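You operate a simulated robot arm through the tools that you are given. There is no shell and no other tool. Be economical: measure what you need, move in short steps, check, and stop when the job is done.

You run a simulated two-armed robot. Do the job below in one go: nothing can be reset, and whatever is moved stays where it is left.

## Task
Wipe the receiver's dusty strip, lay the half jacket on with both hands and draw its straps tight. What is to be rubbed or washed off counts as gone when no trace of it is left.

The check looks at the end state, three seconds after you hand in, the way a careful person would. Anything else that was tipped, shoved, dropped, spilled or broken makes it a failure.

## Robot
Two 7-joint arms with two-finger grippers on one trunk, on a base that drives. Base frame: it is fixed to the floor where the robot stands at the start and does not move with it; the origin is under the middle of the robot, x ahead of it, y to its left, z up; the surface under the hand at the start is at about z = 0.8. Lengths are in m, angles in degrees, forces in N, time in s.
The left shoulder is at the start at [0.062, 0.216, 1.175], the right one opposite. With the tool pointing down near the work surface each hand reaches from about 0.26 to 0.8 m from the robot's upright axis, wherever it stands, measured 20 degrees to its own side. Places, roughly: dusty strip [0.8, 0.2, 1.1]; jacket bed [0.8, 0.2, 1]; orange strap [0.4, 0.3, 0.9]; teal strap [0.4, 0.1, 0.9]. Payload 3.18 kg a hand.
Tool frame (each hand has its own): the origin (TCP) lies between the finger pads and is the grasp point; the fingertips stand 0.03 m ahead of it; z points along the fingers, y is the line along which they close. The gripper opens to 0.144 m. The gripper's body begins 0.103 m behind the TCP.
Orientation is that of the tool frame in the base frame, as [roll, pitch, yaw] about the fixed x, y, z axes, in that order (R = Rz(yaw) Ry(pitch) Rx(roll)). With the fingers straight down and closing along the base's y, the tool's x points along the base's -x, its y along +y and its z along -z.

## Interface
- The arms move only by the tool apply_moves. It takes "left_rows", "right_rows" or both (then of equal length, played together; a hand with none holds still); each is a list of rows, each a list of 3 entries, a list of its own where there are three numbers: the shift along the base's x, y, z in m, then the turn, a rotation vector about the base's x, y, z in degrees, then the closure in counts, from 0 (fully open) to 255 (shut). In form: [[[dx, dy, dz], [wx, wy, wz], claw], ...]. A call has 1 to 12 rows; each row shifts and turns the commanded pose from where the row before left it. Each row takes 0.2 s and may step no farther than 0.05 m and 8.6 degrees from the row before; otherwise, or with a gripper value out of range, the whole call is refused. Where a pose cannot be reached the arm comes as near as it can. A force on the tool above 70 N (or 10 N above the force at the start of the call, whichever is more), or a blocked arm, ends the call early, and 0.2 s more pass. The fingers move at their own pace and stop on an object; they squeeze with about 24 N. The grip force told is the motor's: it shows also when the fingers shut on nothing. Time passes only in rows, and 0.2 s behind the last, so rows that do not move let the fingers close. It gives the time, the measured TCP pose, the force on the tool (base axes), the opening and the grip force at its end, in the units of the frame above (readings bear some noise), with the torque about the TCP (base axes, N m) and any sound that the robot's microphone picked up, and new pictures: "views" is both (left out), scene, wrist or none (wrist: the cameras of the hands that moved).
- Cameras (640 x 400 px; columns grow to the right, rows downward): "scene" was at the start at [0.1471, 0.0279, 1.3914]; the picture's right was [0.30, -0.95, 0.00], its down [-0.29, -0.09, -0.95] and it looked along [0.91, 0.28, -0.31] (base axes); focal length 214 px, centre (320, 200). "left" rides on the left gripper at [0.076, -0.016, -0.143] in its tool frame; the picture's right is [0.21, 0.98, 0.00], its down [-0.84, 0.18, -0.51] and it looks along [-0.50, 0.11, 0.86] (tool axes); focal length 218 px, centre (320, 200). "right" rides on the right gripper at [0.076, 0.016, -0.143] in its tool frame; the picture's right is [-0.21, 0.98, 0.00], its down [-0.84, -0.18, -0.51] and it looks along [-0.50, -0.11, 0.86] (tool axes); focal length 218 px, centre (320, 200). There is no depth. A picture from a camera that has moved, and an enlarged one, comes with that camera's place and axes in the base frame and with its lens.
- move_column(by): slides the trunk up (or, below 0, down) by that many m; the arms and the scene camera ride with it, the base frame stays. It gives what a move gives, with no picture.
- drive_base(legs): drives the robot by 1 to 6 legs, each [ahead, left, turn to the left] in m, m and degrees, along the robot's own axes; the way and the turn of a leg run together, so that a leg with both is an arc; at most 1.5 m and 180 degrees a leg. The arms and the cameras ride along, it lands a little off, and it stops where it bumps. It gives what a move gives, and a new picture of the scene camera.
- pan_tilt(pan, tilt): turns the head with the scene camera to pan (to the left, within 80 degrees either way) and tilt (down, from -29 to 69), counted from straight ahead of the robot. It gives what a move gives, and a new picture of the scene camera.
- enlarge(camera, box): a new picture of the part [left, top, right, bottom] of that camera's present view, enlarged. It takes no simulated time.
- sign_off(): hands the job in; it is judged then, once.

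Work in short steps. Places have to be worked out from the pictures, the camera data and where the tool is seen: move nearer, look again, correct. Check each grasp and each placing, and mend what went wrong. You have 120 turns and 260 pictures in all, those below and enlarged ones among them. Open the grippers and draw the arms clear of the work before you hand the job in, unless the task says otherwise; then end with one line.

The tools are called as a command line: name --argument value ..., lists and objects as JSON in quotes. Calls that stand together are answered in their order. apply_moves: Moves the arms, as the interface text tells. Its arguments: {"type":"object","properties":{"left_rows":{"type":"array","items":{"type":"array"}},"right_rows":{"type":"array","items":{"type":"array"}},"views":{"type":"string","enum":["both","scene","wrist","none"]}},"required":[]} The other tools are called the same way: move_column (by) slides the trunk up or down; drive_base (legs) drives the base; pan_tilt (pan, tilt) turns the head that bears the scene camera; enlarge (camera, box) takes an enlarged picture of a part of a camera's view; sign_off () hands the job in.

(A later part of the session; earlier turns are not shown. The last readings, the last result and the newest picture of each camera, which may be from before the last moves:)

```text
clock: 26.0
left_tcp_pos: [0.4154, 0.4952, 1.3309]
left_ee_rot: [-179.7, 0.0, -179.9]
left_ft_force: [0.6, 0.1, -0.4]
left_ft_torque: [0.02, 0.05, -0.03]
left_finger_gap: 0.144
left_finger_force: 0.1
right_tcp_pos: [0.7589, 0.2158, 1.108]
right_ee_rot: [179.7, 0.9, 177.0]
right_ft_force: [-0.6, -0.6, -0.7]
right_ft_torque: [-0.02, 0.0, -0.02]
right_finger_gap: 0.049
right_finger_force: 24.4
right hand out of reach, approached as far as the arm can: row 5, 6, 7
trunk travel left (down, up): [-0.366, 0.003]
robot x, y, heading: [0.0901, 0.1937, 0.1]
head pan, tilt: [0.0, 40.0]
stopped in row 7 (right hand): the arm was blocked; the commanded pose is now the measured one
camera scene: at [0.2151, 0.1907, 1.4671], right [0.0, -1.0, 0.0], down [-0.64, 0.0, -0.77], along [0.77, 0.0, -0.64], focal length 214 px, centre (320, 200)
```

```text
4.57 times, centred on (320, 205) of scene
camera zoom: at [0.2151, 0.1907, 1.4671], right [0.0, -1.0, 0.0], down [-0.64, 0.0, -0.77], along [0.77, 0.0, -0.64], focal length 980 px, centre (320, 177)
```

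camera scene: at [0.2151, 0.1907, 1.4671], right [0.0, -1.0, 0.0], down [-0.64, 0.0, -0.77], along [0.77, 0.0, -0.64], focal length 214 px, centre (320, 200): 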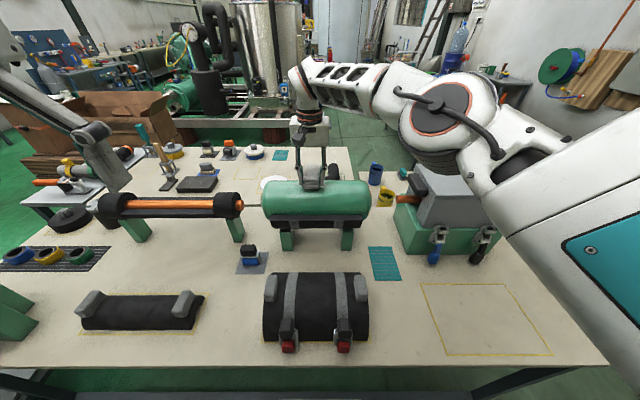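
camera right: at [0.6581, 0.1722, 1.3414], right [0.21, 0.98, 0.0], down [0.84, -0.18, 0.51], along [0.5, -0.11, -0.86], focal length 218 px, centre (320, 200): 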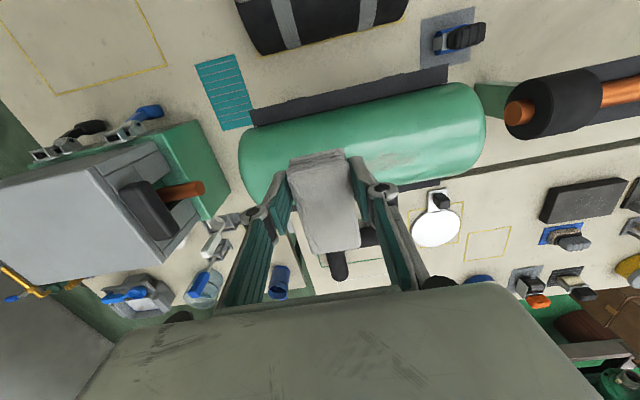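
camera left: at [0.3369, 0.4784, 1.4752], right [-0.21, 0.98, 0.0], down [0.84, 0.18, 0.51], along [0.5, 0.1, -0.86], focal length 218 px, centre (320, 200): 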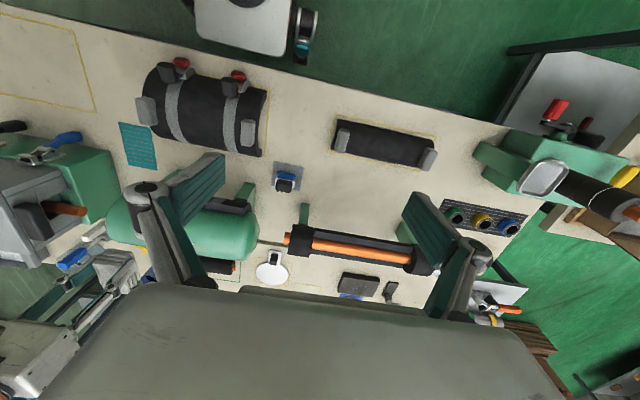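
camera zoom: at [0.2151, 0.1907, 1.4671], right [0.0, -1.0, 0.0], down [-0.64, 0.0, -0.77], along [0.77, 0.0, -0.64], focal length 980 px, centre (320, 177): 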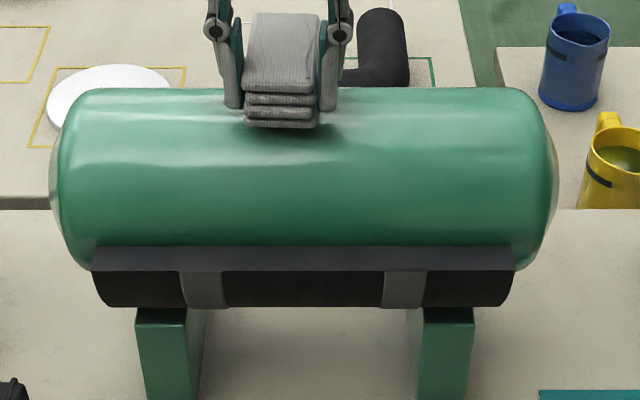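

Reach ends at y≈0.216. I lift the cloth and shift the base 0.10 to the left so the right arm covers the rest of the strip.

apply_moves --right_rows '[[[-0.005, 0, 0.02], [0, 0, 0], 255], [[-0.01, 0, 0.02], [0, 0, 0], 255], [[-0.01, 0, 0.02], [0, 0, 0], 255], [[0, 0, 0], [0, 0, 2.5], 255]]' --views "none"

drive_base --legs '[[0, 0.1, 0]]'

enlarge --camera "scene" --box '[270, 165, 410, 245]'

```text
clock: 27.0
left_tcp_pos: [0.4159, 0.496, 1.3312]
left_ee_rot: [-179.7, 0.0, -179.8]
left_ft_force: [-0.4, 0.4, -0.2]
left_ft_torque: [0.01, 0.0, 0.0]
left_finger_gap: 0.144
left_finger_force: 0.1
right_tcp_pos: [0.7345, 0.2127, 1.1637]
right_ee_rot: [-179.9, 0.5, 179.4]
right_ft_force: [0.2, 0.9, -0.3]
right_ft_torque: [-0.01, 0.03, -0.02]
right_finger_gap: 0.0491
right_finger_force: 24.2
trunk travel left (down, up): [-0.366, 0.003]
robot x, y, heading: [0.0869, 0.19, -0.1]
head pan, tilt: [0.0, 40.0]
```

```text
clock: 28.6
left_tcp_pos: [0.4143, 0.5972, 1.3317]
left_ee_rot: [-179.7, 0.0, -179.8]
left_ft_force: [0.3, 0.3, 0.3]
left_ft_torque: [-0.01, 0.01, 0.02]
left_finger_gap: 0.1442
left_finger_force: 0.1
right_tcp_pos: [0.7345, 0.3151, 1.1681]
right_ee_rot: [179.7, 0.7, 179.5]
right_ft_force: [0.2, 0.4, -0.3]
right_ft_torque: [-0.04, 0.06, 0.03]
right_finger_gap: 0.0493
right_finger_force: 23.3
trunk travel left (down, up): [-0.366, 0.003]
robot x, y, heading: [0.089, 0.294, 0.0]
head pan, tilt: [0.0, 40.0]
camera scene: at [0.2144, 0.293, 1.4672], right [0.0, -1.0, 0.0], down [-0.64, 0.0, -0.77], along [0.77, 0.0, -0.64], focal length 214 px, centre (320, 200)
```

scene: 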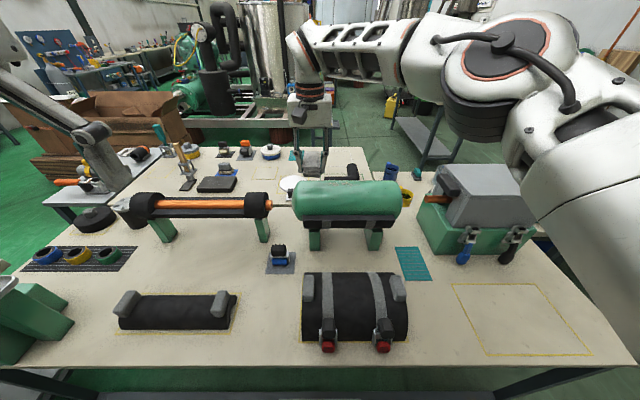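

```text
4.57 times, centred on (340, 205) of scene
camera zoom: at [0.2144, 0.293, 1.4672], right [0.0, -1.0, 0.0], down [-0.64, 0.0, -0.77], along [0.77, 0.0, -0.64], focal length 980 px, centre (229, 177)
```

zoom: 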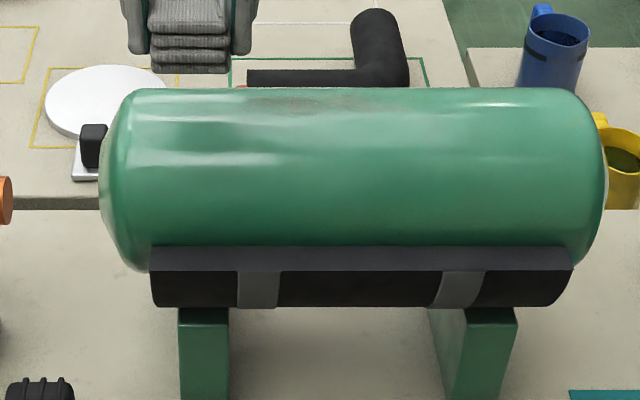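

The first stroke cleared the right part; dust remains at y≈0.20–0.28. I come down at y≈0.30 and sweep back.

apply_moves --right_rows '[[[0.01, -0.01, -0.03], [0, 0, 0], 255], [[0.011, -0.01, -0.028], [0, 0, 0], 255], [[0.0, 0, -0.008], [0, 0, 0], 255]]' --views "none"

```text
clock: 29.4
left_tcp_pos: [0.4138, 0.5971, 1.3315]
left_ee_rot: [-179.7, 0.0, -179.8]
left_ft_force: [0.0, -0.8, -0.8]
left_ft_torque: [0.01, 0.02, 0.03]
left_finger_gap: 0.1441
left_finger_force: 0.1
right_tcp_pos: [0.7559, 0.2948, 1.1002]
right_ee_rot: [179.6, 0.6, 179.4]
right_ft_force: [-0.2, -0.2, -0.4]
right_ft_torque: [0.05, -0.01, 0.02]
right_finger_gap: 0.0492
right_finger_force: 24.1
trunk travel left (down, up): [-0.366, 0.003]
robot x, y, heading: [0.0863, 0.2886, 0.1]
head pan, tilt: [0.0, 40.0]
```

No contact yet; lower slightly.

apply_moves --right_rows '[[[0.0, 0, -0.002], [0, 0, 0], 255], [[0.0, 0, -0.002], [0, 0, 0], 255]]' --views "none"

```text
clock: 29.9
left_tcp_pos: [0.4132, 0.597, 1.3323]
left_ee_rot: [-179.7, 0.0, -179.8]
left_ft_force: [0.4, 0.1, 0.1]
left_ft_torque: [-0.01, -0.02, 0.01]
left_finger_gap: 0.144
left_finger_force: 0.0
right_tcp_pos: [0.7563, 0.2935, 1.0999]
right_ee_rot: [179.6, 0.7, 179.4]
right_ft_force: [0.2, -0.7, 0.3]
right_ft_torque: [-0.04, 0.05, -0.02]
right_finger_gap: 0.0492
right_finger_force: 24.0
trunk travel left (down, up): [-0.366, 0.003]
robot x, y, heading: [0.0897, 0.2937, -0.0]
head pan, tilt: [0.0, 40.0]
```

Contact is just beginning; I press a little and sweep toward −y across the strip and back.

apply_moves --right_rows '[[[0.0, 0, -0.003], [0, 0, 0], 255], [[0.0, -0.02, 0], [0, 0, 0], 255], [[0.0, -0.02, 0], [0, 0, 0], 255], [[0.0, -0.02, 0], [0, 0, 0], 255], [[0.0, -0.02, 0], [0, 0, 0], 255], [[0.0, -0.02, 0], [0, 0, 0], 255], [[0.0, -0.02, 0], [0, 0, 0], 255], [[0.0, -0.015, 0], [0, 0, 0], 255]]' --views "none"

enlarge --camera "scene" --box '[270, 165, 410, 245]'

```text
clock: 31.8
left_tcp_pos: [0.4101, 0.6008, 1.3329]
left_ee_rot: [-179.6, 0.2, -179.8]
left_ft_force: [-0.2, -0.5, 0.6]
left_ft_torque: [-0.01, -0.01, -0.02]
left_finger_gap: 0.1441
left_finger_force: 0.0
right_tcp_pos: [0.7536, 0.1635, 1.0979]
right_ee_rot: [179.5, 1.0, 179.5]
right_ft_force: [-0.5, 11.0, 30.2]
right_ft_torque: [0.49, -0.21, 0.1]
right_finger_gap: 0.0492
right_finger_force: 23.8
trunk travel left (down, up): [-0.366, 0.003]
robot x, y, heading: [0.0896, 0.293, 0.0]
head pan, tilt: [0.0, 40.0]
```

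```text
4.57 times, centred on (340, 205) of scene
camera zoom: at [0.2113, 0.2946, 1.4676], right [0.0, -1.0, 0.0], down [-0.64, 0.0, -0.77], along [0.77, 0.0, -0.64], focal length 980 px, centre (229, 177)
```

zoom: 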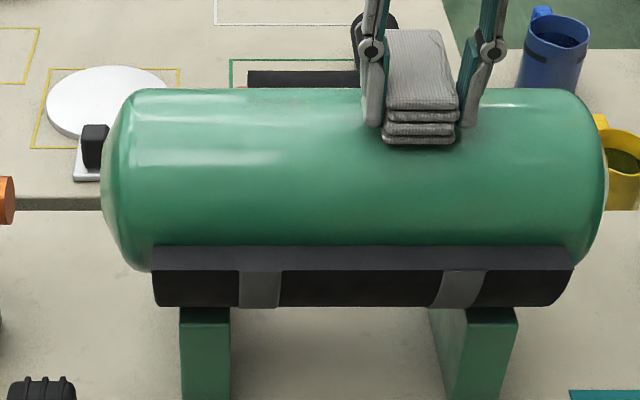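

Nearly all gone. I sweep back once more slightly further away, then lift to inspect.

apply_moves --right_rows '[[[0.012, 0, 0.001], [0, 0, 0], 255], [[0.0, 0.02, 0], [0, 0, 0], 255], [[0.0, 0.02, 0], [0, 0, 0], 255], [[0.0, 0.02, 0], [0, 0, 0], 255], [[0.0, 0.02, 0], [0, 0, 0], 255], [[0.0, 0.02, 0], [0, 0, 0], 255], [[0.0, 0.02, 0], [0, 0, 0], 255], [[0.0, 0.01, 0], [0, 0, 0], 255]]' --views "none"

apply_moves --right_rows '[[[-0.03, 0, 0.001], [0, 0, 0], 255], [[0.0, -0.02, 0], [0, 0, 0], 255], [[0.0, -0.02, 0], [0, 0, 0], 255], [[0.0, -0.02, 0], [0, 0, 0], 255], [[0.0, -0.02, 0], [0, 0, 0], 255], [[0.0, -0.02, 0], [0, 0, 0], 255], [[0.0, -0.02, 0], [0, 0, 0], 255], [[0.0, -0.01, 0.01], [0, 0, 0], 255], [[0, 0, 0.04], [0, 0, 0], 255], [[0, -0.03, 0.03], [0, 0, 0], 255], [[0, -0.03, 0.0], [0, 0, 0], 255]]' --views "wrist"

enlarge --camera "scene" --box '[270, 165, 410, 245]'

enlarge --camera "right" --box '[340, 100, 520, 220]'

```text
clock: 33.5
left_tcp_pos: [0.4125, 0.5953, 1.3329]
left_ee_rot: [-179.7, 0.1, -179.8]
left_ft_force: [0.4, -0.2, 0.4]
left_ft_torque: [-0.04, -0.02, 0.03]
left_finger_gap: 0.144
left_finger_force: 0.0
right_tcp_pos: [0.766, 0.2911, 1.0981]
right_ee_rot: [179.6, 1.1, 179.4]
right_ft_force: [0.4, -10.0, 25.7]
right_ft_torque: [-0.51, 0.04, 0.05]
right_finger_gap: 0.0493
right_finger_force: 23.8
trunk travel left (down, up): [-0.366, 0.003]
robot x, y, heading: [0.0904, 0.2941, -0.1]
head pan, tilt: [0.0, 40.0]
```

```text
clock: 36.0
left_tcp_pos: [0.4149, 0.5967, 1.3327]
left_ee_rot: [-179.6, 0.0, -179.8]
left_ft_force: [0.2, 0.4, 0.6]
left_ft_torque: [-0.03, -0.01, -0.01]
left_finger_gap: 0.1442
left_finger_force: 0.0
right_tcp_pos: [0.7374, 0.0936, 1.1793]
right_ee_rot: [179.5, 0.7, 179.3]
right_ft_force: [0.6, 0.7, -0.9]
right_ft_torque: [-0.02, 0.02, -0.03]
right_finger_gap: 0.049
right_finger_force: 23.9
trunk travel left (down, up): [-0.366, 0.003]
robot x, y, heading: [0.0882, 0.2945, 0.1]
head pan, tilt: [0.0, 40.0]
camera right: at [0.6595, 0.1101, 1.3208], right [0.22, 0.98, 0.01], down [0.83, -0.19, 0.52], along [0.51, -0.11, -0.86], focal length 218 px, centre (320, 200)
```

right: 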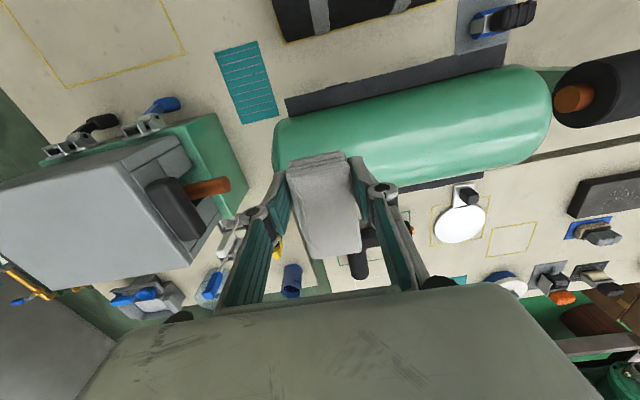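

```text
4.57 times, centred on (340, 205) of scene
camera zoom: at [0.2143, 0.2921, 1.4672], right [0.0, -1.0, 0.0], down [-0.64, 0.0, -0.77], along [0.77, 0.0, -0.64], focal length 980 px, centre (229, 177)
```

zoom: 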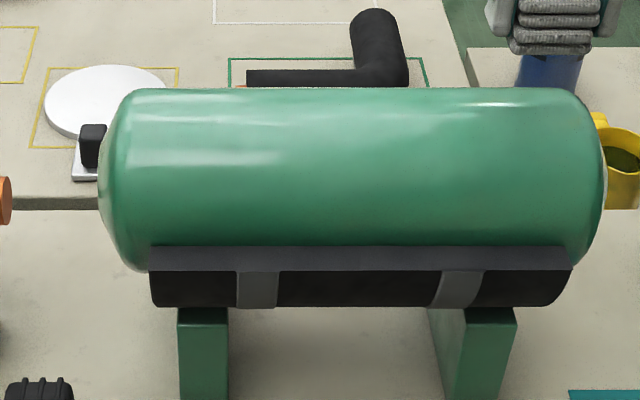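

```text
3.33 times, centred on (430, 160) of right
camera zoom: at [0.6595, 0.1101, 1.3208], right [0.22, 0.98, 0.01], down [0.83, -0.19, 0.52], along [0.51, -0.11, -0.86], focal length 728 px, centre (-47, 333)
```

zoom: 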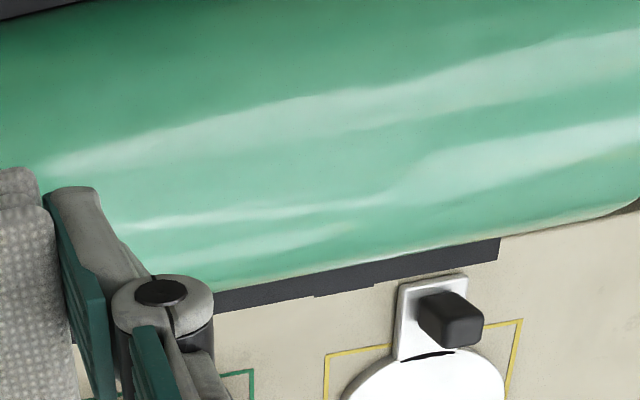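

The strip is clean. I carry the cloth back to its teal mat (release at about [0.637, −0.04, 0.85]).

apply_moves --right_rows '[[[-0.03, -0.035, 0.0], [0, 0, 0], 255], [[-0.035, -0.03, 0], [0, 0, 0], 255], [[-0.035, -0.035, 0], [0, 0, 0], 255], [[0, -0.036, 0], [0, 0, 0], 255], [[0, 0, -0.048], [0, 0, 0], 255], [[0, 0, -0.048], [0, 0, 0], 255], [[0, 0, -0.048], [0, 0, 0], 255], [[0, 0, -0.048], [0, 0, 0], 255], [[0, 0, -0.048], [0, 0, 0], 255], [[0, 0, -0.048], [0, 0, 0], 255]]' --views "wrist"

```text
clock: 38.1
left_tcp_pos: [0.4153, 0.5971, 1.3315]
left_ee_rot: [-179.7, 0.1, -179.8]
left_ft_force: [0.4, -0.8, 0.0]
left_ft_torque: [0.02, 0.03, 0.0]
left_finger_gap: 0.1443
left_finger_force: 0.0
right_tcp_pos: [0.6368, -0.0354, 0.887]
right_ee_rot: [179.7, 0.7, 179.3]
right_ft_force: [0.8, -0.6, -1.1]
right_ft_torque: [0.0, 0.04, -0.02]
right_finger_gap: 0.049
right_finger_force: 24.1
trunk travel left (down, up): [-0.366, 0.003]
robot x, y, heading: [0.0895, 0.2899, -0.0]
head pan, tilt: [0.0, 40.0]
camera right: at [0.5591, -0.0194, 1.0298], right [0.22, 0.98, 0.01], down [0.83, -0.19, 0.52], along [0.51, -0.1, -0.86], focal length 218 px, centre (320, 200)
```

right: 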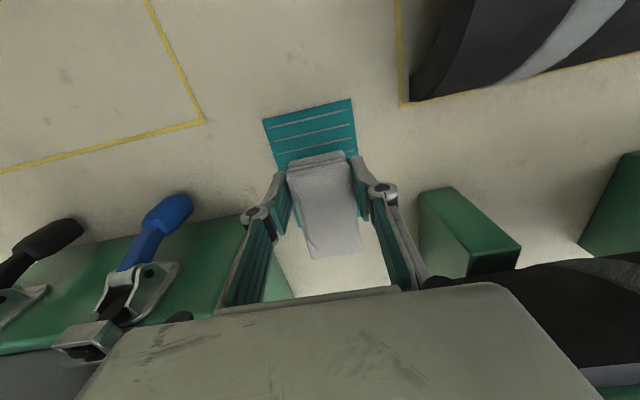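

Just above the mat. I shift a little to −y, lower until touch and release to a modest opening, then rise.

apply_moves --right_rows '[[[0, -0.004, -0.02], [0, 0, 0], 255], [[0, 0, -0.01], [0, 0, 0], 255], [[0, 0, -0.005], [0, 0, 0], 255]]' --views "none"

```text
clock: 39.0
left_tcp_pos: [0.4147, 0.5964, 1.3326]
left_ee_rot: [-179.7, -0.1, -179.8]
left_ft_force: [0.2, -1.0, 0.3]
left_ft_torque: [0.0, 0.02, 0.03]
left_finger_gap: 0.144
left_finger_force: 0.0
right_tcp_pos: [0.6376, -0.039, 0.8532]
right_ee_rot: [179.5, 0.7, 179.3]
right_ft_force: [0.3, 0.2, 0.0]
right_ft_torque: [-0.01, 0.02, 0.0]
right_finger_gap: 0.049
right_finger_force: 23.8
trunk travel left (down, up): [-0.366, 0.003]
robot x, y, heading: [0.0922, 0.2922, -0.0]
head pan, tilt: [0.0, 40.0]
```

apply_moves --right_rows '[[[0, 0, -0.004], [0, 0, 0], 255], [[0, 0, 0], [0, 0, 0], 122], [[0, 0, 0], [0, 0, 0], 122], [[0, 0, 0.04], [0, 0, 0], 122], [[0, 0, 0.045], [0, 0, 0], 122]]' --views "wrist"

```text
clock: 40.1
left_tcp_pos: [0.4137, 0.598, 1.3327]
left_ee_rot: [-179.7, 0.2, -179.8]
left_ft_force: [0.5, 0.3, 0.2]
left_ft_torque: [0.0, 0.01, -0.04]
left_finger_gap: 0.1438
left_finger_force: 0.0
right_tcp_pos: [0.6371, -0.0421, 0.9342]
right_ee_rot: [179.7, 0.7, 179.4]
right_ft_force: [-0.6, -0.1, -0.7]
right_ft_torque: [0.04, -0.01, 0.03]
right_finger_gap: 0.075
right_finger_force: 0.1
trunk travel left (down, up): [-0.366, 0.003]
robot x, y, heading: [0.0875, 0.2958, -0.1]
head pan, tilt: [0.0, 40.0]
camera right: at [0.5595, -0.0259, 1.0762], right [0.22, 0.98, 0.01], down [0.83, -0.19, 0.52], along [0.51, -0.11, -0.86], focal length 218 px, centre (320, 200)
```

right: 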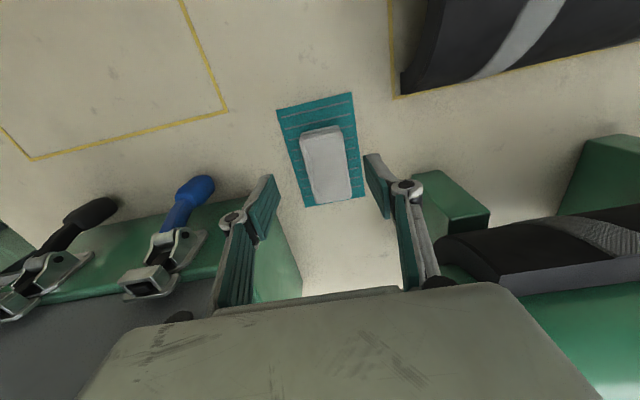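

The cloth rests on its mat. I raise and retract the right hand, then centre the base back on the jacket.

apply_moves --right_rows '[[[-0.01, 0.0, 0.045], [0, 0, 0], 122], [[-0.02, 0.02, 0.045], [0, 0, 0], 122], [[-0.03, 0.03, 0.025], [0, 0, 0], 122], [[-0.03, 0.035, 0.0], [0, 0, 0], 122], [[-0.03, 0.035, 0.0], [0, 0, 0], 122], [[0, 0.045, 0.0], [0, 0, 0], 122], [[0, 0.045, 0.0], [0, 0, 0], 122]]' --views "none"

drive_base --legs '[[0, -0.09, 0]]'

```text
refused: row 2 steps farther than a row can; nothing moved
```

```text
clock: 41.6
left_tcp_pos: [0.4144, 0.5066, 1.3311]
left_ee_rot: [-179.6, 0.0, -179.8]
left_ft_force: [0.0, 0.6, 0.3]
left_ft_torque: [0.03, 0.0, 0.01]
left_finger_gap: 0.1438
left_finger_force: 0.1
right_tcp_pos: [0.6379, -0.1305, 0.9339]
right_ee_rot: [179.6, 0.6, 179.4]
right_ft_force: [0.4, -0.2, -0.4]
right_ft_torque: [0.0, -0.01, -0.02]
right_finger_gap: 0.0751
right_finger_force: 0.1
trunk travel left (down, up): [-0.366, 0.003]
robot x, y, heading: [0.0862, 0.2049, -0.0]
head pan, tilt: [0.0, 40.0]
camera scene: at [0.2141, 0.2029, 1.4672], right [0.0, -1.0, 0.0], down [-0.64, 0.0, -0.77], along [0.77, 0.0, -0.64], focal length 214 px, centre (320, 200)
```

scene: 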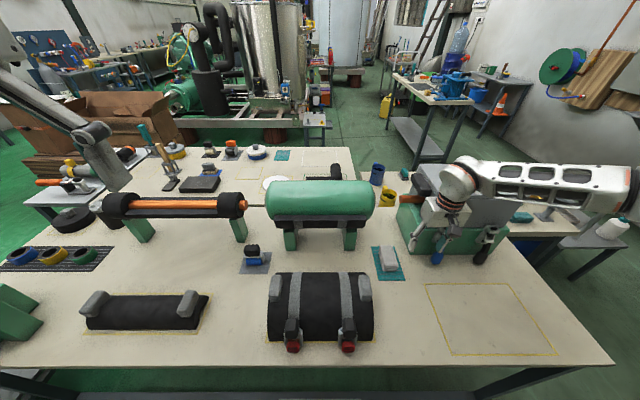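

The arm move was refused while the base drove; luckily the forces show no contact. I raise the hand straight up and away from the box.

apply_moves --right_rows '[[[-0.01, 0.005, 0.045], [0, 0, 0], 122], [[-0.01, 0.01, 0.045], [0, 0, 0], 122], [[-0.025, 0.03, 0.025], [0, 0, 0], 122], [[-0.025, 0.04, 0.01], [0, 0, 0], 122], [[-0.025, 0.04, 0.01], [0, 0, 0], 122], [[-0.02, 0.04, 0.0], [0, 0, 0], 122], [[0, 0.04, 0.0], [0, 0, 0], 122]]' --views "both"

enlarge --camera "scene" --box '[380, 170, 540, 290]'

```text
clock: 43.2
left_tcp_pos: [0.415, 0.5108, 1.3323]
left_ee_rot: [-179.6, 0.0, -179.8]
left_ft_force: [-0.9, -0.5, 0.6]
left_ft_torque: [-0.05, 0.01, -0.01]
left_finger_gap: 0.1438
left_finger_force: 0.1
right_tcp_pos: [0.5225, 0.075, 1.0702]
right_ee_rot: [179.6, 0.7, 179.4]
right_ft_force: [0.4, 0.5, -0.1]
right_ft_torque: [-0.05, -0.02, -0.02]
right_finger_gap: 0.0755
right_finger_force: 0.0
trunk travel left (down, up): [-0.366, 0.003]
robot x, y, heading: [0.0905, 0.2051, -0.0]
head pan, tilt: [0.0, 40.0]
camera scene: at [0.2146, 0.205, 1.4672], right [0.0, -1.0, 0.0], down [-0.64, 0.0, -0.77], along [0.77, 0.0, -0.64], focal length 214 px, centre (320, 200)
camera right: at [0.4434, 0.0909, 1.213], right [0.22, 0.98, 0.01], down [0.83, -0.19, 0.52], along [0.51, -0.11, -0.86], focal length 218 px, centre (320, 200)
```

scene: 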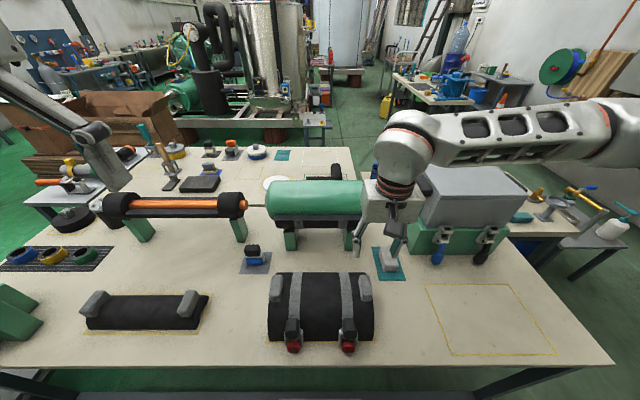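
right: 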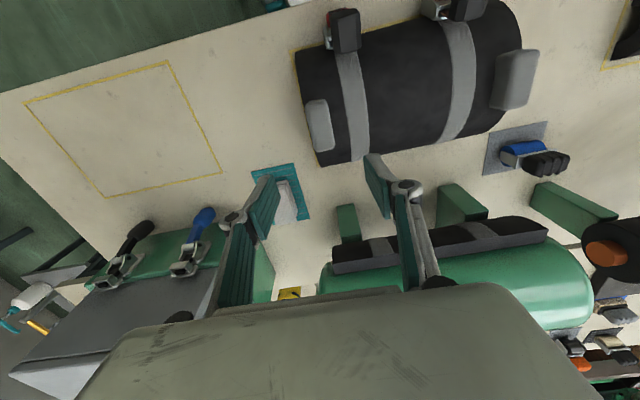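

```text
3.33 times, centred on (460, 230) of scene
camera zoom: at [0.2146, 0.205, 1.4672], right [0.0, -1.0, 0.0], down [-0.64, 0.0, -0.77], along [0.77, 0.0, -0.64], focal length 715 px, centre (-147, 100)
```

zoom: 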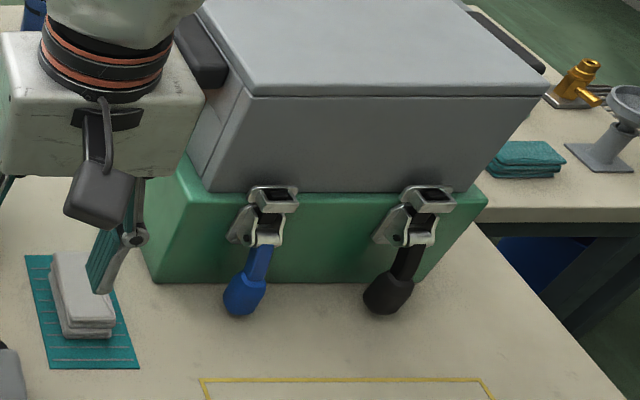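

All well. Triangulation puts the lug centres at about [0.506, 0.079, 0.919] and [0.506, 0.318, 0.919], ≈0.033 wide. I bring both hands above them with a narrowed opening.

apply_moves --left_rows '[[[0.01, -0.02, -0.04], [0, 0, 0], 158], [[0.015, -0.03, -0.035], [0, 0, 0], 158], [[0.015, -0.03, -0.035], [0, 0, 0], 158], [[0.015, -0.03, -0.035], [0, 0, 0], 158], [[0.015, -0.03, -0.035], [0, 0, 0], 158], [[0.012, -0.03, -0.035], [0, 0, 0], 158], [[0.009, -0.023, -0.035], [0, 0, 0], 158], [[0.0, 0, -0.04], [0, 0, 0], 158], [[0.0, 0, -0.03], [0, 0, 0], 158]]' --right_rows '[[[-0.008, 0.004, -0.01], [0.4, 0.7, 0.6], 158], [[-0.008, 0, -0.01], [0, 0, 0], 158], [[0, 0, -0.01], [0, 0, 0], 158], [[0, 0, -0.01], [0, 0, 0], 158], [[0, 0, -0.01], [0, 0, 0], 158], [[0, 0, -0.005], [0, 0, 0], 158], [[0, 0, -0.005], [0, 0, 0], 158], [[0, 0, 0], [0, 0, 0], 158], [[0, 0, 0], [0, 0, 0], 158]]' --views "both"

```text
clock: 45.2
left_tcp_pos: [0.5085, 0.3122, 1.0126]
left_ee_rot: [-179.6, 0.1, -179.8]
left_ft_force: [0.0, 0.2, -0.5]
left_ft_torque: [0.0, -0.01, -0.01]
left_finger_gap: 0.0545
left_finger_force: 0.0
right_tcp_pos: [0.5064, 0.0779, 1.0081]
right_ee_rot: [179.2, 0.0, -180.0]
right_ft_force: [-0.4, -0.6, -0.5]
right_ft_torque: [0.02, 0.0, -0.02]
right_finger_gap: 0.0548
right_finger_force: 0.0
trunk travel left (down, up): [-0.366, 0.003]
robot x, y, heading: [0.0892, 0.2022, -0.2]
head pan, tilt: [0.0, 40.0]
camera scene: at [0.2145, 0.203, 1.4672], right [0.0, -1.0, 0.0], down [-0.64, 0.0, -0.77], along [0.77, 0.0, -0.64], focal length 214 px, centre (320, 200)
camera right: at [0.4301, 0.0917, 1.1517], right [0.21, 0.98, 0.01], down [0.84, -0.19, 0.5], along [0.5, -0.09, -0.86], focal length 218 px, centre (320, 200)
camera left: at [0.431, 0.2973, 1.1552], right [-0.21, 0.98, -0.01], down [0.84, 0.19, 0.51], along [0.5, 0.1, -0.86], focal length 218 px, centre (320, 200)
```

scene: 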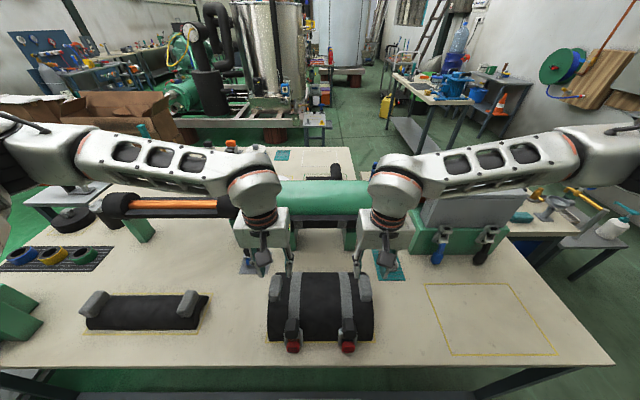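
right: 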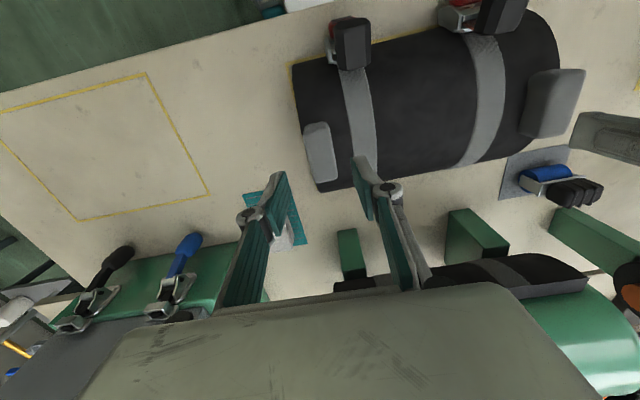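
left: 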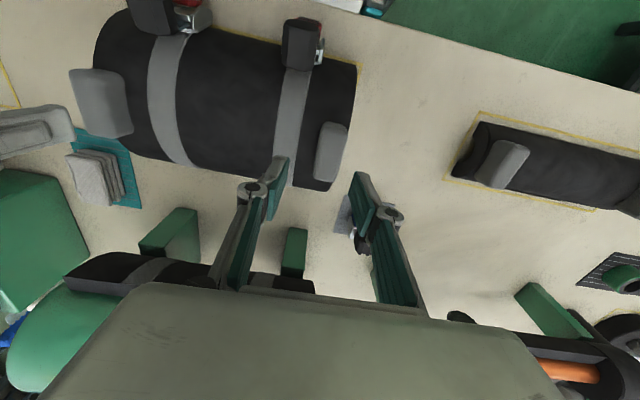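

The right hand is exactly over its lug; the left lug is 0.011 further to +y. I correct and descend to TCP z≈0.945.

apply_moves --left_rows '[[[-0.002, 0.011, -0.01], [0, 0, 0], 158], [[0, 0, -0.03], [0, 0, 0], 158], [[0, 0, -0.027], [0, 0, 0], 158]]' --right_rows '[[[0, 0.002, -0.01], [0, 0, 0], 158], [[0, 0, -0.03], [0, 0, 0], 158], [[0, 0, -0.023], [0, 0, 0], 158]]' --views "wrist"

enlarge --camera "scene" --box '[250, 250, 390, 360]'

```text
clock: 46.0
left_tcp_pos: [0.5034, 0.3241, 0.9461]
left_ee_rot: [-179.6, 0.1, -179.8]
left_ft_force: [0.4, 0.3, 0.0]
left_ft_torque: [0.02, -0.01, 0.0]
left_finger_gap: 0.0549
left_finger_force: 0.1
right_tcp_pos: [0.5072, 0.0813, 0.9491]
right_ee_rot: [179.3, 0.0, -180.0]
right_ft_force: [-0.7, 0.2, -0.1]
right_ft_torque: [-0.03, 0.01, -0.01]
right_finger_gap: 0.0544
right_finger_force: 0.0
trunk travel left (down, up): [-0.366, 0.003]
robot x, y, heading: [0.0895, 0.2013, -0.3]
head pan, tilt: [0.0, 40.0]
camera right: at [0.431, 0.0948, 1.0909], right [0.21, 0.98, 0.01], down [0.84, -0.19, 0.51], along [0.5, -0.09, -0.86], focal length 218 px, centre (320, 200)
camera left: at [0.4264, 0.3094, 1.0893], right [-0.21, 0.98, -0.01], down [0.84, 0.19, 0.51], along [0.5, 0.1, -0.86], focal length 218 px, centre (320, 200)
```

right: 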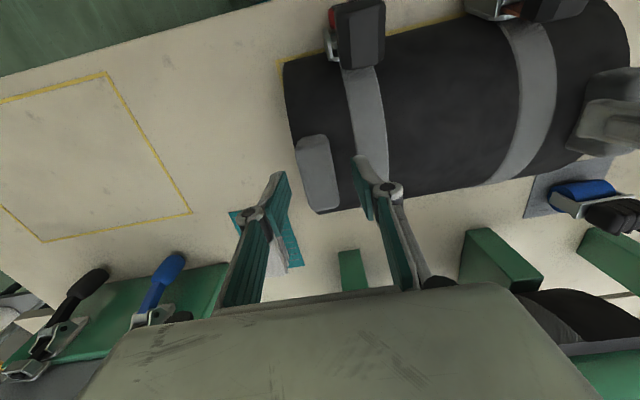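
left: 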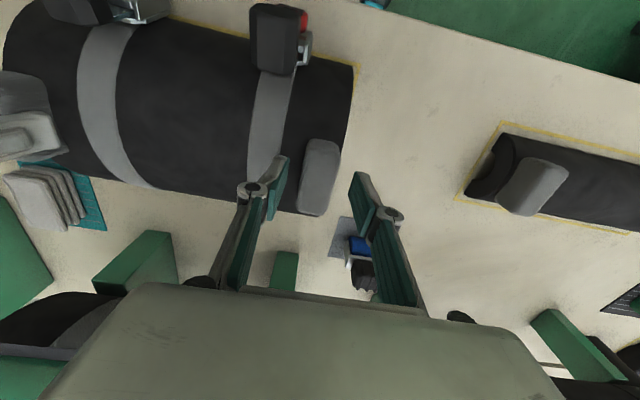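

```text
3.64 times, centred on (320, 305) of scene
camera zoom: at [0.2144, 0.2038, 1.4672], right [0.0, -1.0, 0.0], down [-0.64, 0.0, -0.77], along [0.77, 0.0, -0.64], focal length 780 px, centre (320, -182)
```

zoom: 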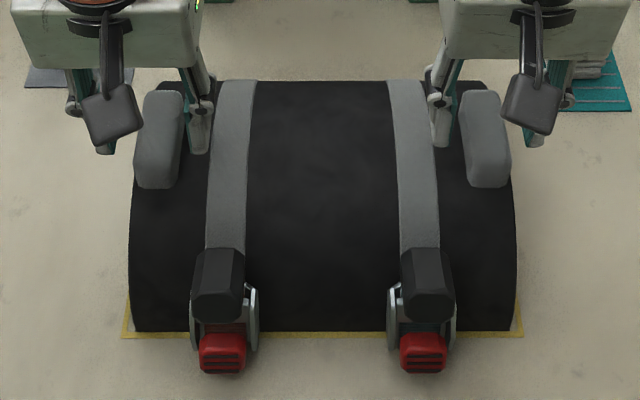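

Both hands straddle their lugs well. I descend a further ≈0.013 and close both.

apply_moves --left_rows '[[[0.002, 0, -0.008], [0, 0, 0], 158], [[0, 0, -0.004], [0, 0, 0], 158]]' --right_rows '[[[0, 0, -0.009], [0, 0, 0], 158], [[0, 0, -0.006], [0, 0, 0], 158]]' --views "none"

enlarge --camera "right" --box '[250, 100, 430, 230]'

```text
clock: 46.6
left_tcp_pos: [0.5052, 0.3243, 0.9336]
left_ee_rot: [-179.7, 0.0, -179.9]
left_ft_force: [0.4, -0.7, -0.1]
left_ft_torque: [-0.01, -0.01, 0.0]
left_finger_gap: 0.0547
left_finger_force: 0.2
right_tcp_pos: [0.5056, 0.0794, 0.9315]
right_ee_rot: [179.3, -0.1, -180.0]
right_ft_force: [-0.2, 0.0, 0.5]
right_ft_torque: [0.03, -0.02, -0.02]
right_finger_gap: 0.0549
right_finger_force: 0.0
trunk travel left (down, up): [-0.366, 0.003]
robot x, y, heading: [0.0876, 0.2007, -0.1]
head pan, tilt: [0.0, 40.0]
```

```text
3.08 times, centred on (340, 165) of right
camera zoom: at [0.4292, 0.0949, 1.0745], right [0.21, 0.98, 0.01], down [0.84, -0.19, 0.5], along [0.5, -0.09, -0.86], focal length 672 px, centre (258, 308)
```

zoom: 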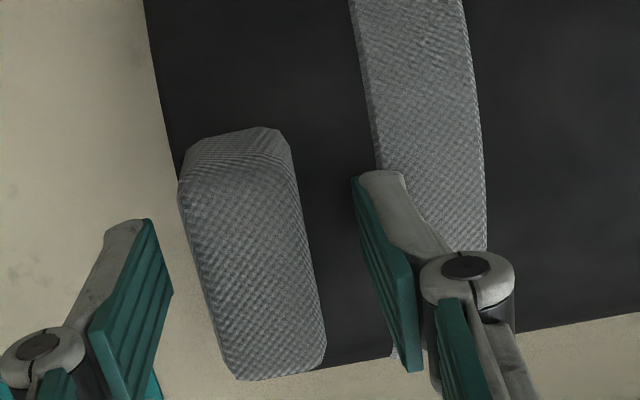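

No shell contact and the lugs lie between the pads. I close both grippers.

apply_moves --left_rows '[[[0, 0, 0], [0, 0, 0], 255], [[0, 0, 0], [0, 0, 0], 255], [[0, 0, 0], [0, 0, 0], 255]]' --right_rows '[[[0, 0, 0], [0, 0, 0], 255], [[0, 0, 0], [0, 0, 0], 255], [[0, 0, 0], [0, 0, 0], 255]]' --views "wrist"

```text
clock: 47.4
left_tcp_pos: [0.5046, 0.3245, 0.9341]
left_ee_rot: [-179.7, 0.1, -179.8]
left_ft_force: [-0.5, 1.7, 0.1]
left_ft_torque: [-0.17, -0.21, -0.31]
left_finger_gap: 0.0299
left_finger_force: 23.9
right_tcp_pos: [0.5072, 0.0796, 0.9324]
right_ee_rot: [179.3, 0.0, 179.9]
right_ft_force: [0.7, -4.7, -0.5]
right_ft_torque: [-0.38, -0.19, -0.03]
right_finger_gap: 0.0299
right_finger_force: 23.7
trunk travel left (down, up): [-0.366, 0.003]
robot x, y, heading: [0.0874, 0.2035, -0.1]
head pan, tilt: [0.0, 40.0]
camera right: at [0.4295, 0.0946, 1.0745], right [0.21, 0.98, 0.01], down [0.84, -0.19, 0.5], along [0.5, -0.1, -0.86], focal length 218 px, centre (320, 200)
camera left: at [0.4272, 0.3092, 1.0768], right [-0.21, 0.98, -0.01], down [0.84, 0.18, 0.51], along [0.5, 0.1, -0.86], focal length 218 px, centre (320, 200)
```

right: 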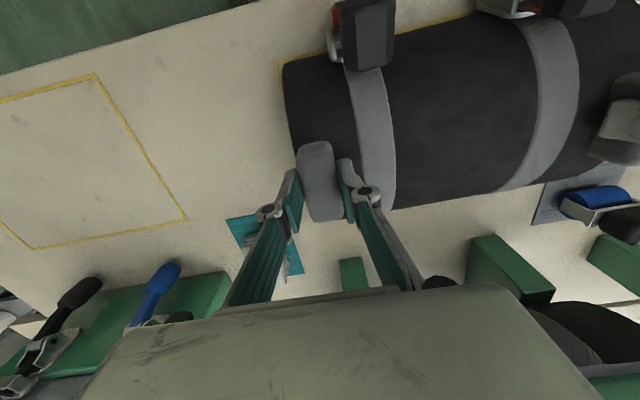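
left: 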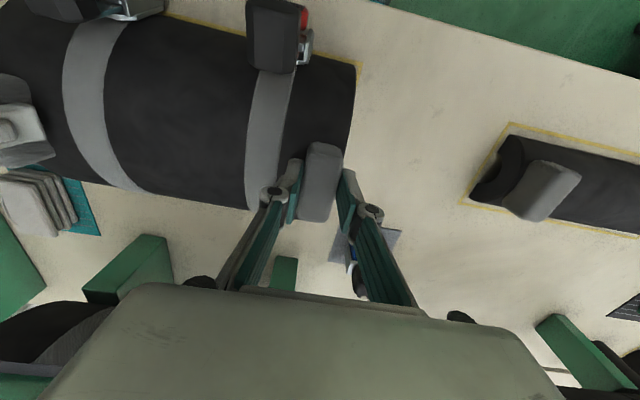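

Both lugs are held (gap 0.030). To reach the bed at x≈0.77 I need the tools leaning forward, so I reopen, tilt both ≈25° (fingers pointing forward) about the lugs, and regrip.

apply_moves --left_rows '[[[0, 0, 0], [0, 0, 0], 158], [[0, 0, 0.004], [0, 0, 0], 158], [[0, 0, 0], [0, -8.5, 0], 158], [[0, 0, 0], [0, -8.5, 0], 158], [[0, 0, 0], [0, -8.5, 0], 158], [[0, 0, 0], [0, 0, 0], 158]]' --right_rows '[[[0, 0, 0], [0, 0, 0], 158], [[0, 0, 0.004], [0, 0, 0], 158], [[0, 0, 0], [0, -8.5, 0], 158], [[0, 0, 0], [0, -8.5, 0], 158], [[0, 0, 0], [0, -8.5, 0], 158], [[0, 0, 0], [0, 0, 0], 158]]' --views "both"

```text
clock: 48.8
left_tcp_pos: [0.5048, 0.3253, 0.9364]
left_ee_rot: [-179.5, 25.6, -179.8]
left_ft_force: [0.7, 0.5, -0.2]
left_ft_torque: [0.03, 0.02, -0.03]
left_finger_gap: 0.0548
left_finger_force: 0.0
right_tcp_pos: [0.5071, 0.0786, 0.9345]
right_ee_rot: [179.2, 25.5, 180.0]
right_ft_force: [-0.7, 0.0, 0.9]
right_ft_torque: [0.01, 0.0, -0.02]
right_finger_gap: 0.0546
right_finger_force: 0.1
trunk travel left (down, up): [-0.366, 0.003]
robot x, y, heading: [0.091, 0.2048, 0.2]
head pan, tilt: [0.0, 40.0]
camera scene: at [0.2146, 0.2035, 1.4672], right [0.0, -1.0, 0.0], down [-0.64, 0.0, -0.77], along [0.77, 0.0, -0.64], focal length 214 px, centre (320, 200)
camera right: at [0.3765, 0.0937, 1.0312], right [0.18, 0.98, 0.1], down [0.54, -0.19, 0.82], along [0.82, -0.09, -0.56], focal length 218 px, centre (320, 200)
camera left: at [0.3735, 0.3098, 1.0323], right [-0.19, 0.98, -0.1], down [0.54, 0.19, 0.82], along [0.82, 0.1, -0.56], focal length 218 px, centre (320, 200)
```

scene: 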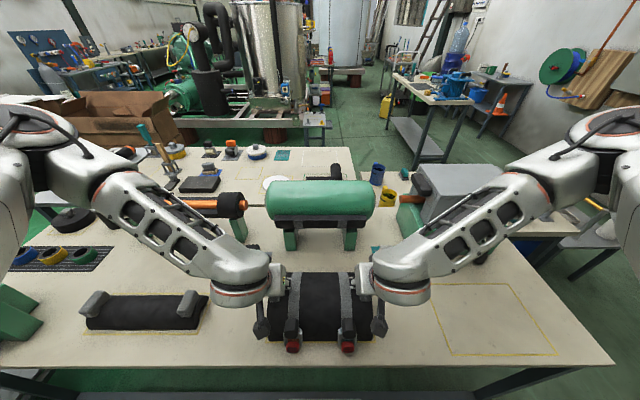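
right: 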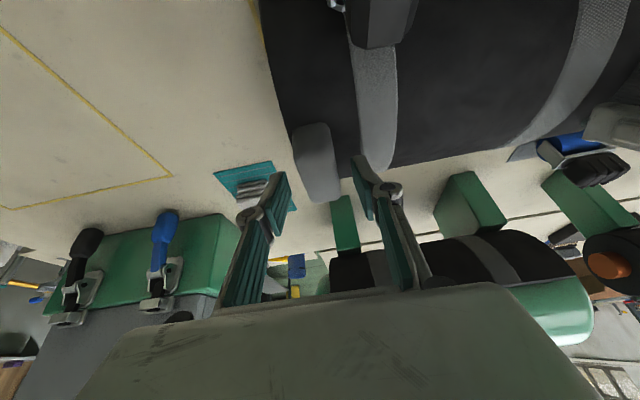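
left: 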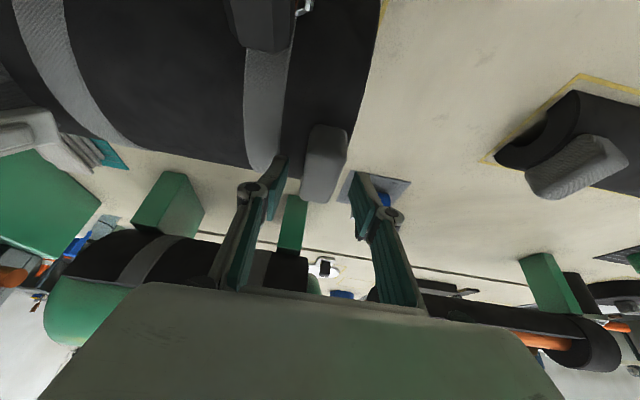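

Both are tilted. I shift back 0.008 so the pads are centred on the lugs, and close.

apply_moves --left_rows '[[[-0.006, -0.001, -0.003], [0, 0, 0], 158], [[0, 0, 0], [0, 0, 0], 255], [[0, 0, 0], [0, 0, 0], 255], [[0, 0, 0], [0, 0, 0], 255]]' --right_rows '[[[-0.008, 0.001, -0.002], [0, 0, 0], 158], [[0, 0, 0], [0, 0, 0], 255], [[0, 0, 0], [0, 0, 0], 255], [[0, 0, 0], [0, 0, 0], 255]]' --views "none"

apply_moves --left_rows '[[[0, 0, 0.01], [0, 0, 0], 255], [[0, 0, 0.015], [0, 0, 0], 255], [[0, 0, 0.015], [0, 0, 0], 255]]' --right_rows '[[[0, 0, 0.01], [0, 0, 0], 255], [[0, 0, 0.015], [0, 0, 0], 255], [[0, 0, 0.015], [0, 0, 0], 255]]' --views "scene"

enlarge --camera "scene" --box '[240, 240, 400, 360]'

```text
clock: 49.8
left_tcp_pos: [0.4992, 0.3241, 0.9338]
left_ee_rot: [-179.5, 25.5, -179.7]
left_ft_force: [1.8, 7.4, 5.1]
left_ft_torque: [0.29, -0.21, 0.0]
left_finger_gap: 0.0297
left_finger_force: 24.0
right_tcp_pos: [0.4983, 0.0795, 0.9341]
right_ee_rot: [179.3, 25.5, -179.9]
right_ft_force: [-0.3, -4.4, 2.6]
right_ft_torque: [-0.14, -0.14, 0.04]
right_finger_gap: 0.0296
right_finger_force: 23.8
trunk travel left (down, up): [-0.366, 0.003]
robot x, y, heading: [0.0883, 0.2035, 0.2]
head pan, tilt: [0.0, 40.0]
```

```text
clock: 50.6
left_tcp_pos: [0.5, 0.324, 0.9739]
left_ee_rot: [-179.8, 25.4, -179.7]
left_ft_force: [-2.0, 15.9, -1.8]
left_ft_torque: [0.31, -0.06, -0.37]
left_finger_gap: 0.0295
left_finger_force: 24.6
right_tcp_pos: [0.4968, 0.0801, 0.9743]
right_ee_rot: [179.3, 25.4, 179.8]
right_ft_force: [2.6, -15.6, -5.3]
right_ft_torque: [-0.68, -0.02, -0.33]
right_finger_gap: 0.0299
right_finger_force: 24.0
trunk travel left (down, up): [-0.366, 0.003]
robot x, y, heading: [0.0903, 0.2037, 0.1]
head pan, tilt: [0.0, 40.0]
camera scene: at [0.214, 0.2034, 1.4672], right [0.0, -1.0, 0.0], down [-0.64, 0.0, -0.77], along [0.77, 0.0, -0.64], focal length 214 px, centre (320, 200)
```

scene: 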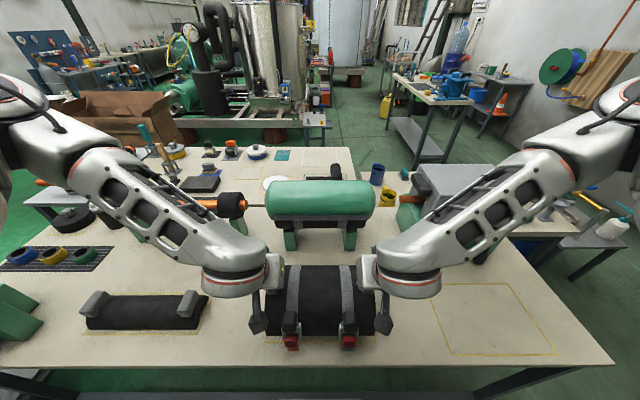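

```text
3.33 times, centred on (320, 300) of scene
camera zoom: at [0.214, 0.2034, 1.4672], right [0.0, -1.0, 0.0], down [-0.64, 0.0, -0.77], along [0.77, 0.0, -0.64], focal length 715 px, centre (320, -133)
```

zoom: 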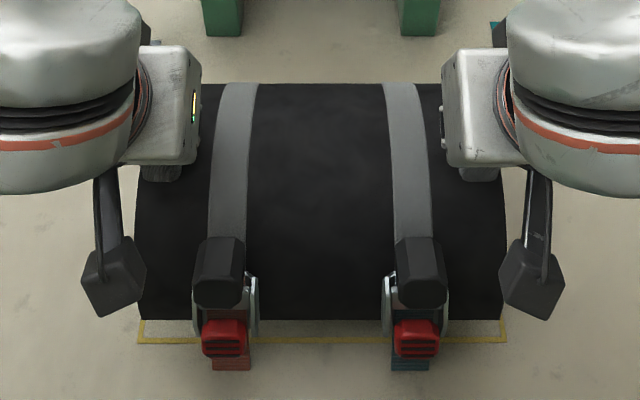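

The jacket lifts level with its orange and teal strap tails hanging in front. I relieve the squeeze slightly and lift to clear the tank.

apply_moves --left_rows '[[[0, 0.002, 0.02], [0, 0, 0], 255], [[0, 0, 0.045], [0, 0, 0], 255], [[0, 0, 0.045], [0, 0, 0], 255], [[0, 0, 0.045], [0, 0, 0], 255], [[0, 0, 0.045], [0, 0, 0], 255], [[0, 0, 0.045], [0, 0, 0], 255], [[0, 0, 0.02], [0, 0, 0], 255]]' --right_rows '[[[0, -0.002, 0.02], [0, 0, 0], 255], [[0, 0, 0.045], [0, 0, 0], 255], [[0, 0, 0.045], [0, 0, 0], 255], [[0, 0, 0.045], [0, 0, 0], 255], [[0, 0, 0.045], [0, 0, 0], 255], [[0, 0, 0.045], [0, 0, 0], 255], [[0, 0, 0.02], [0, 0, 0], 255]]' --views "both"

```text
clock: 52.2
left_tcp_pos: [0.4989, 0.3252, 1.236]
left_ee_rot: [-179.4, 25.7, -179.9]
left_ft_force: [1.5, -29.3, -0.9]
left_ft_torque: [-0.82, -0.23, -0.04]
left_finger_gap: 0.0297
left_finger_force: 24.5
right_tcp_pos: [0.4967, 0.0808, 1.2375]
right_ee_rot: [179.1, 25.5, -179.7]
right_ft_force: [-0.7, 29.3, -5.3]
right_ft_torque: [0.36, 0.23, 0.3]
right_finger_gap: 0.0299
right_finger_force: 23.8
trunk travel left (down, up): [-0.366, 0.003]
robot x, y, heading: [0.0903, 0.2073, -0.2]
head pan, tilt: [0.0, 40.0]
camera scene: at [0.2147, 0.2034, 1.4671], right [0.0, -1.0, 0.0], down [-0.64, 0.0, -0.77], along [0.77, 0.0, -0.64], focal length 214 px, centre (320, 200)
camera right: at [0.3662, 0.0938, 1.3346], right [0.18, 0.98, 0.1], down [0.54, -0.19, 0.82], along [0.82, -0.09, -0.57], focal length 218 px, centre (320, 200)
camera left: at [0.3674, 0.3109, 1.3325], right [-0.18, 0.98, -0.1], down [0.54, 0.19, 0.82], along [0.82, 0.1, -0.56], focal length 218 px, centre (320, 200)
```

scene: 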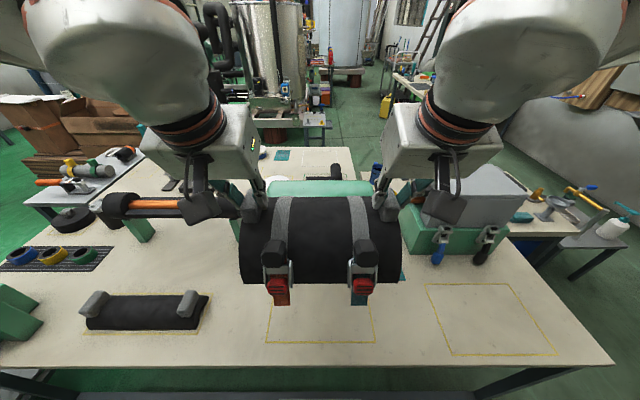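
right: 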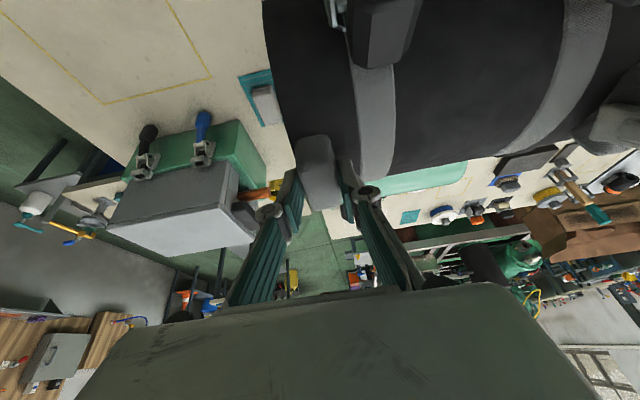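
left: 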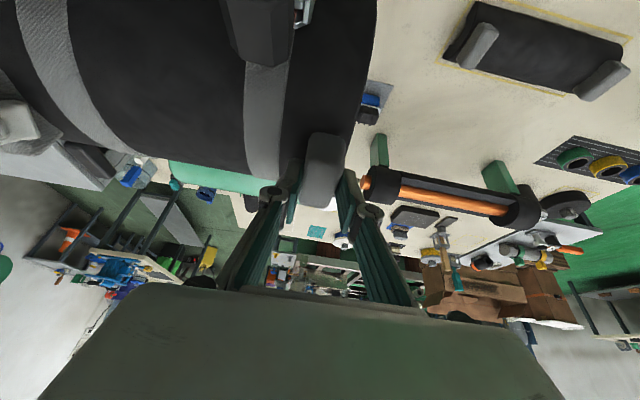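

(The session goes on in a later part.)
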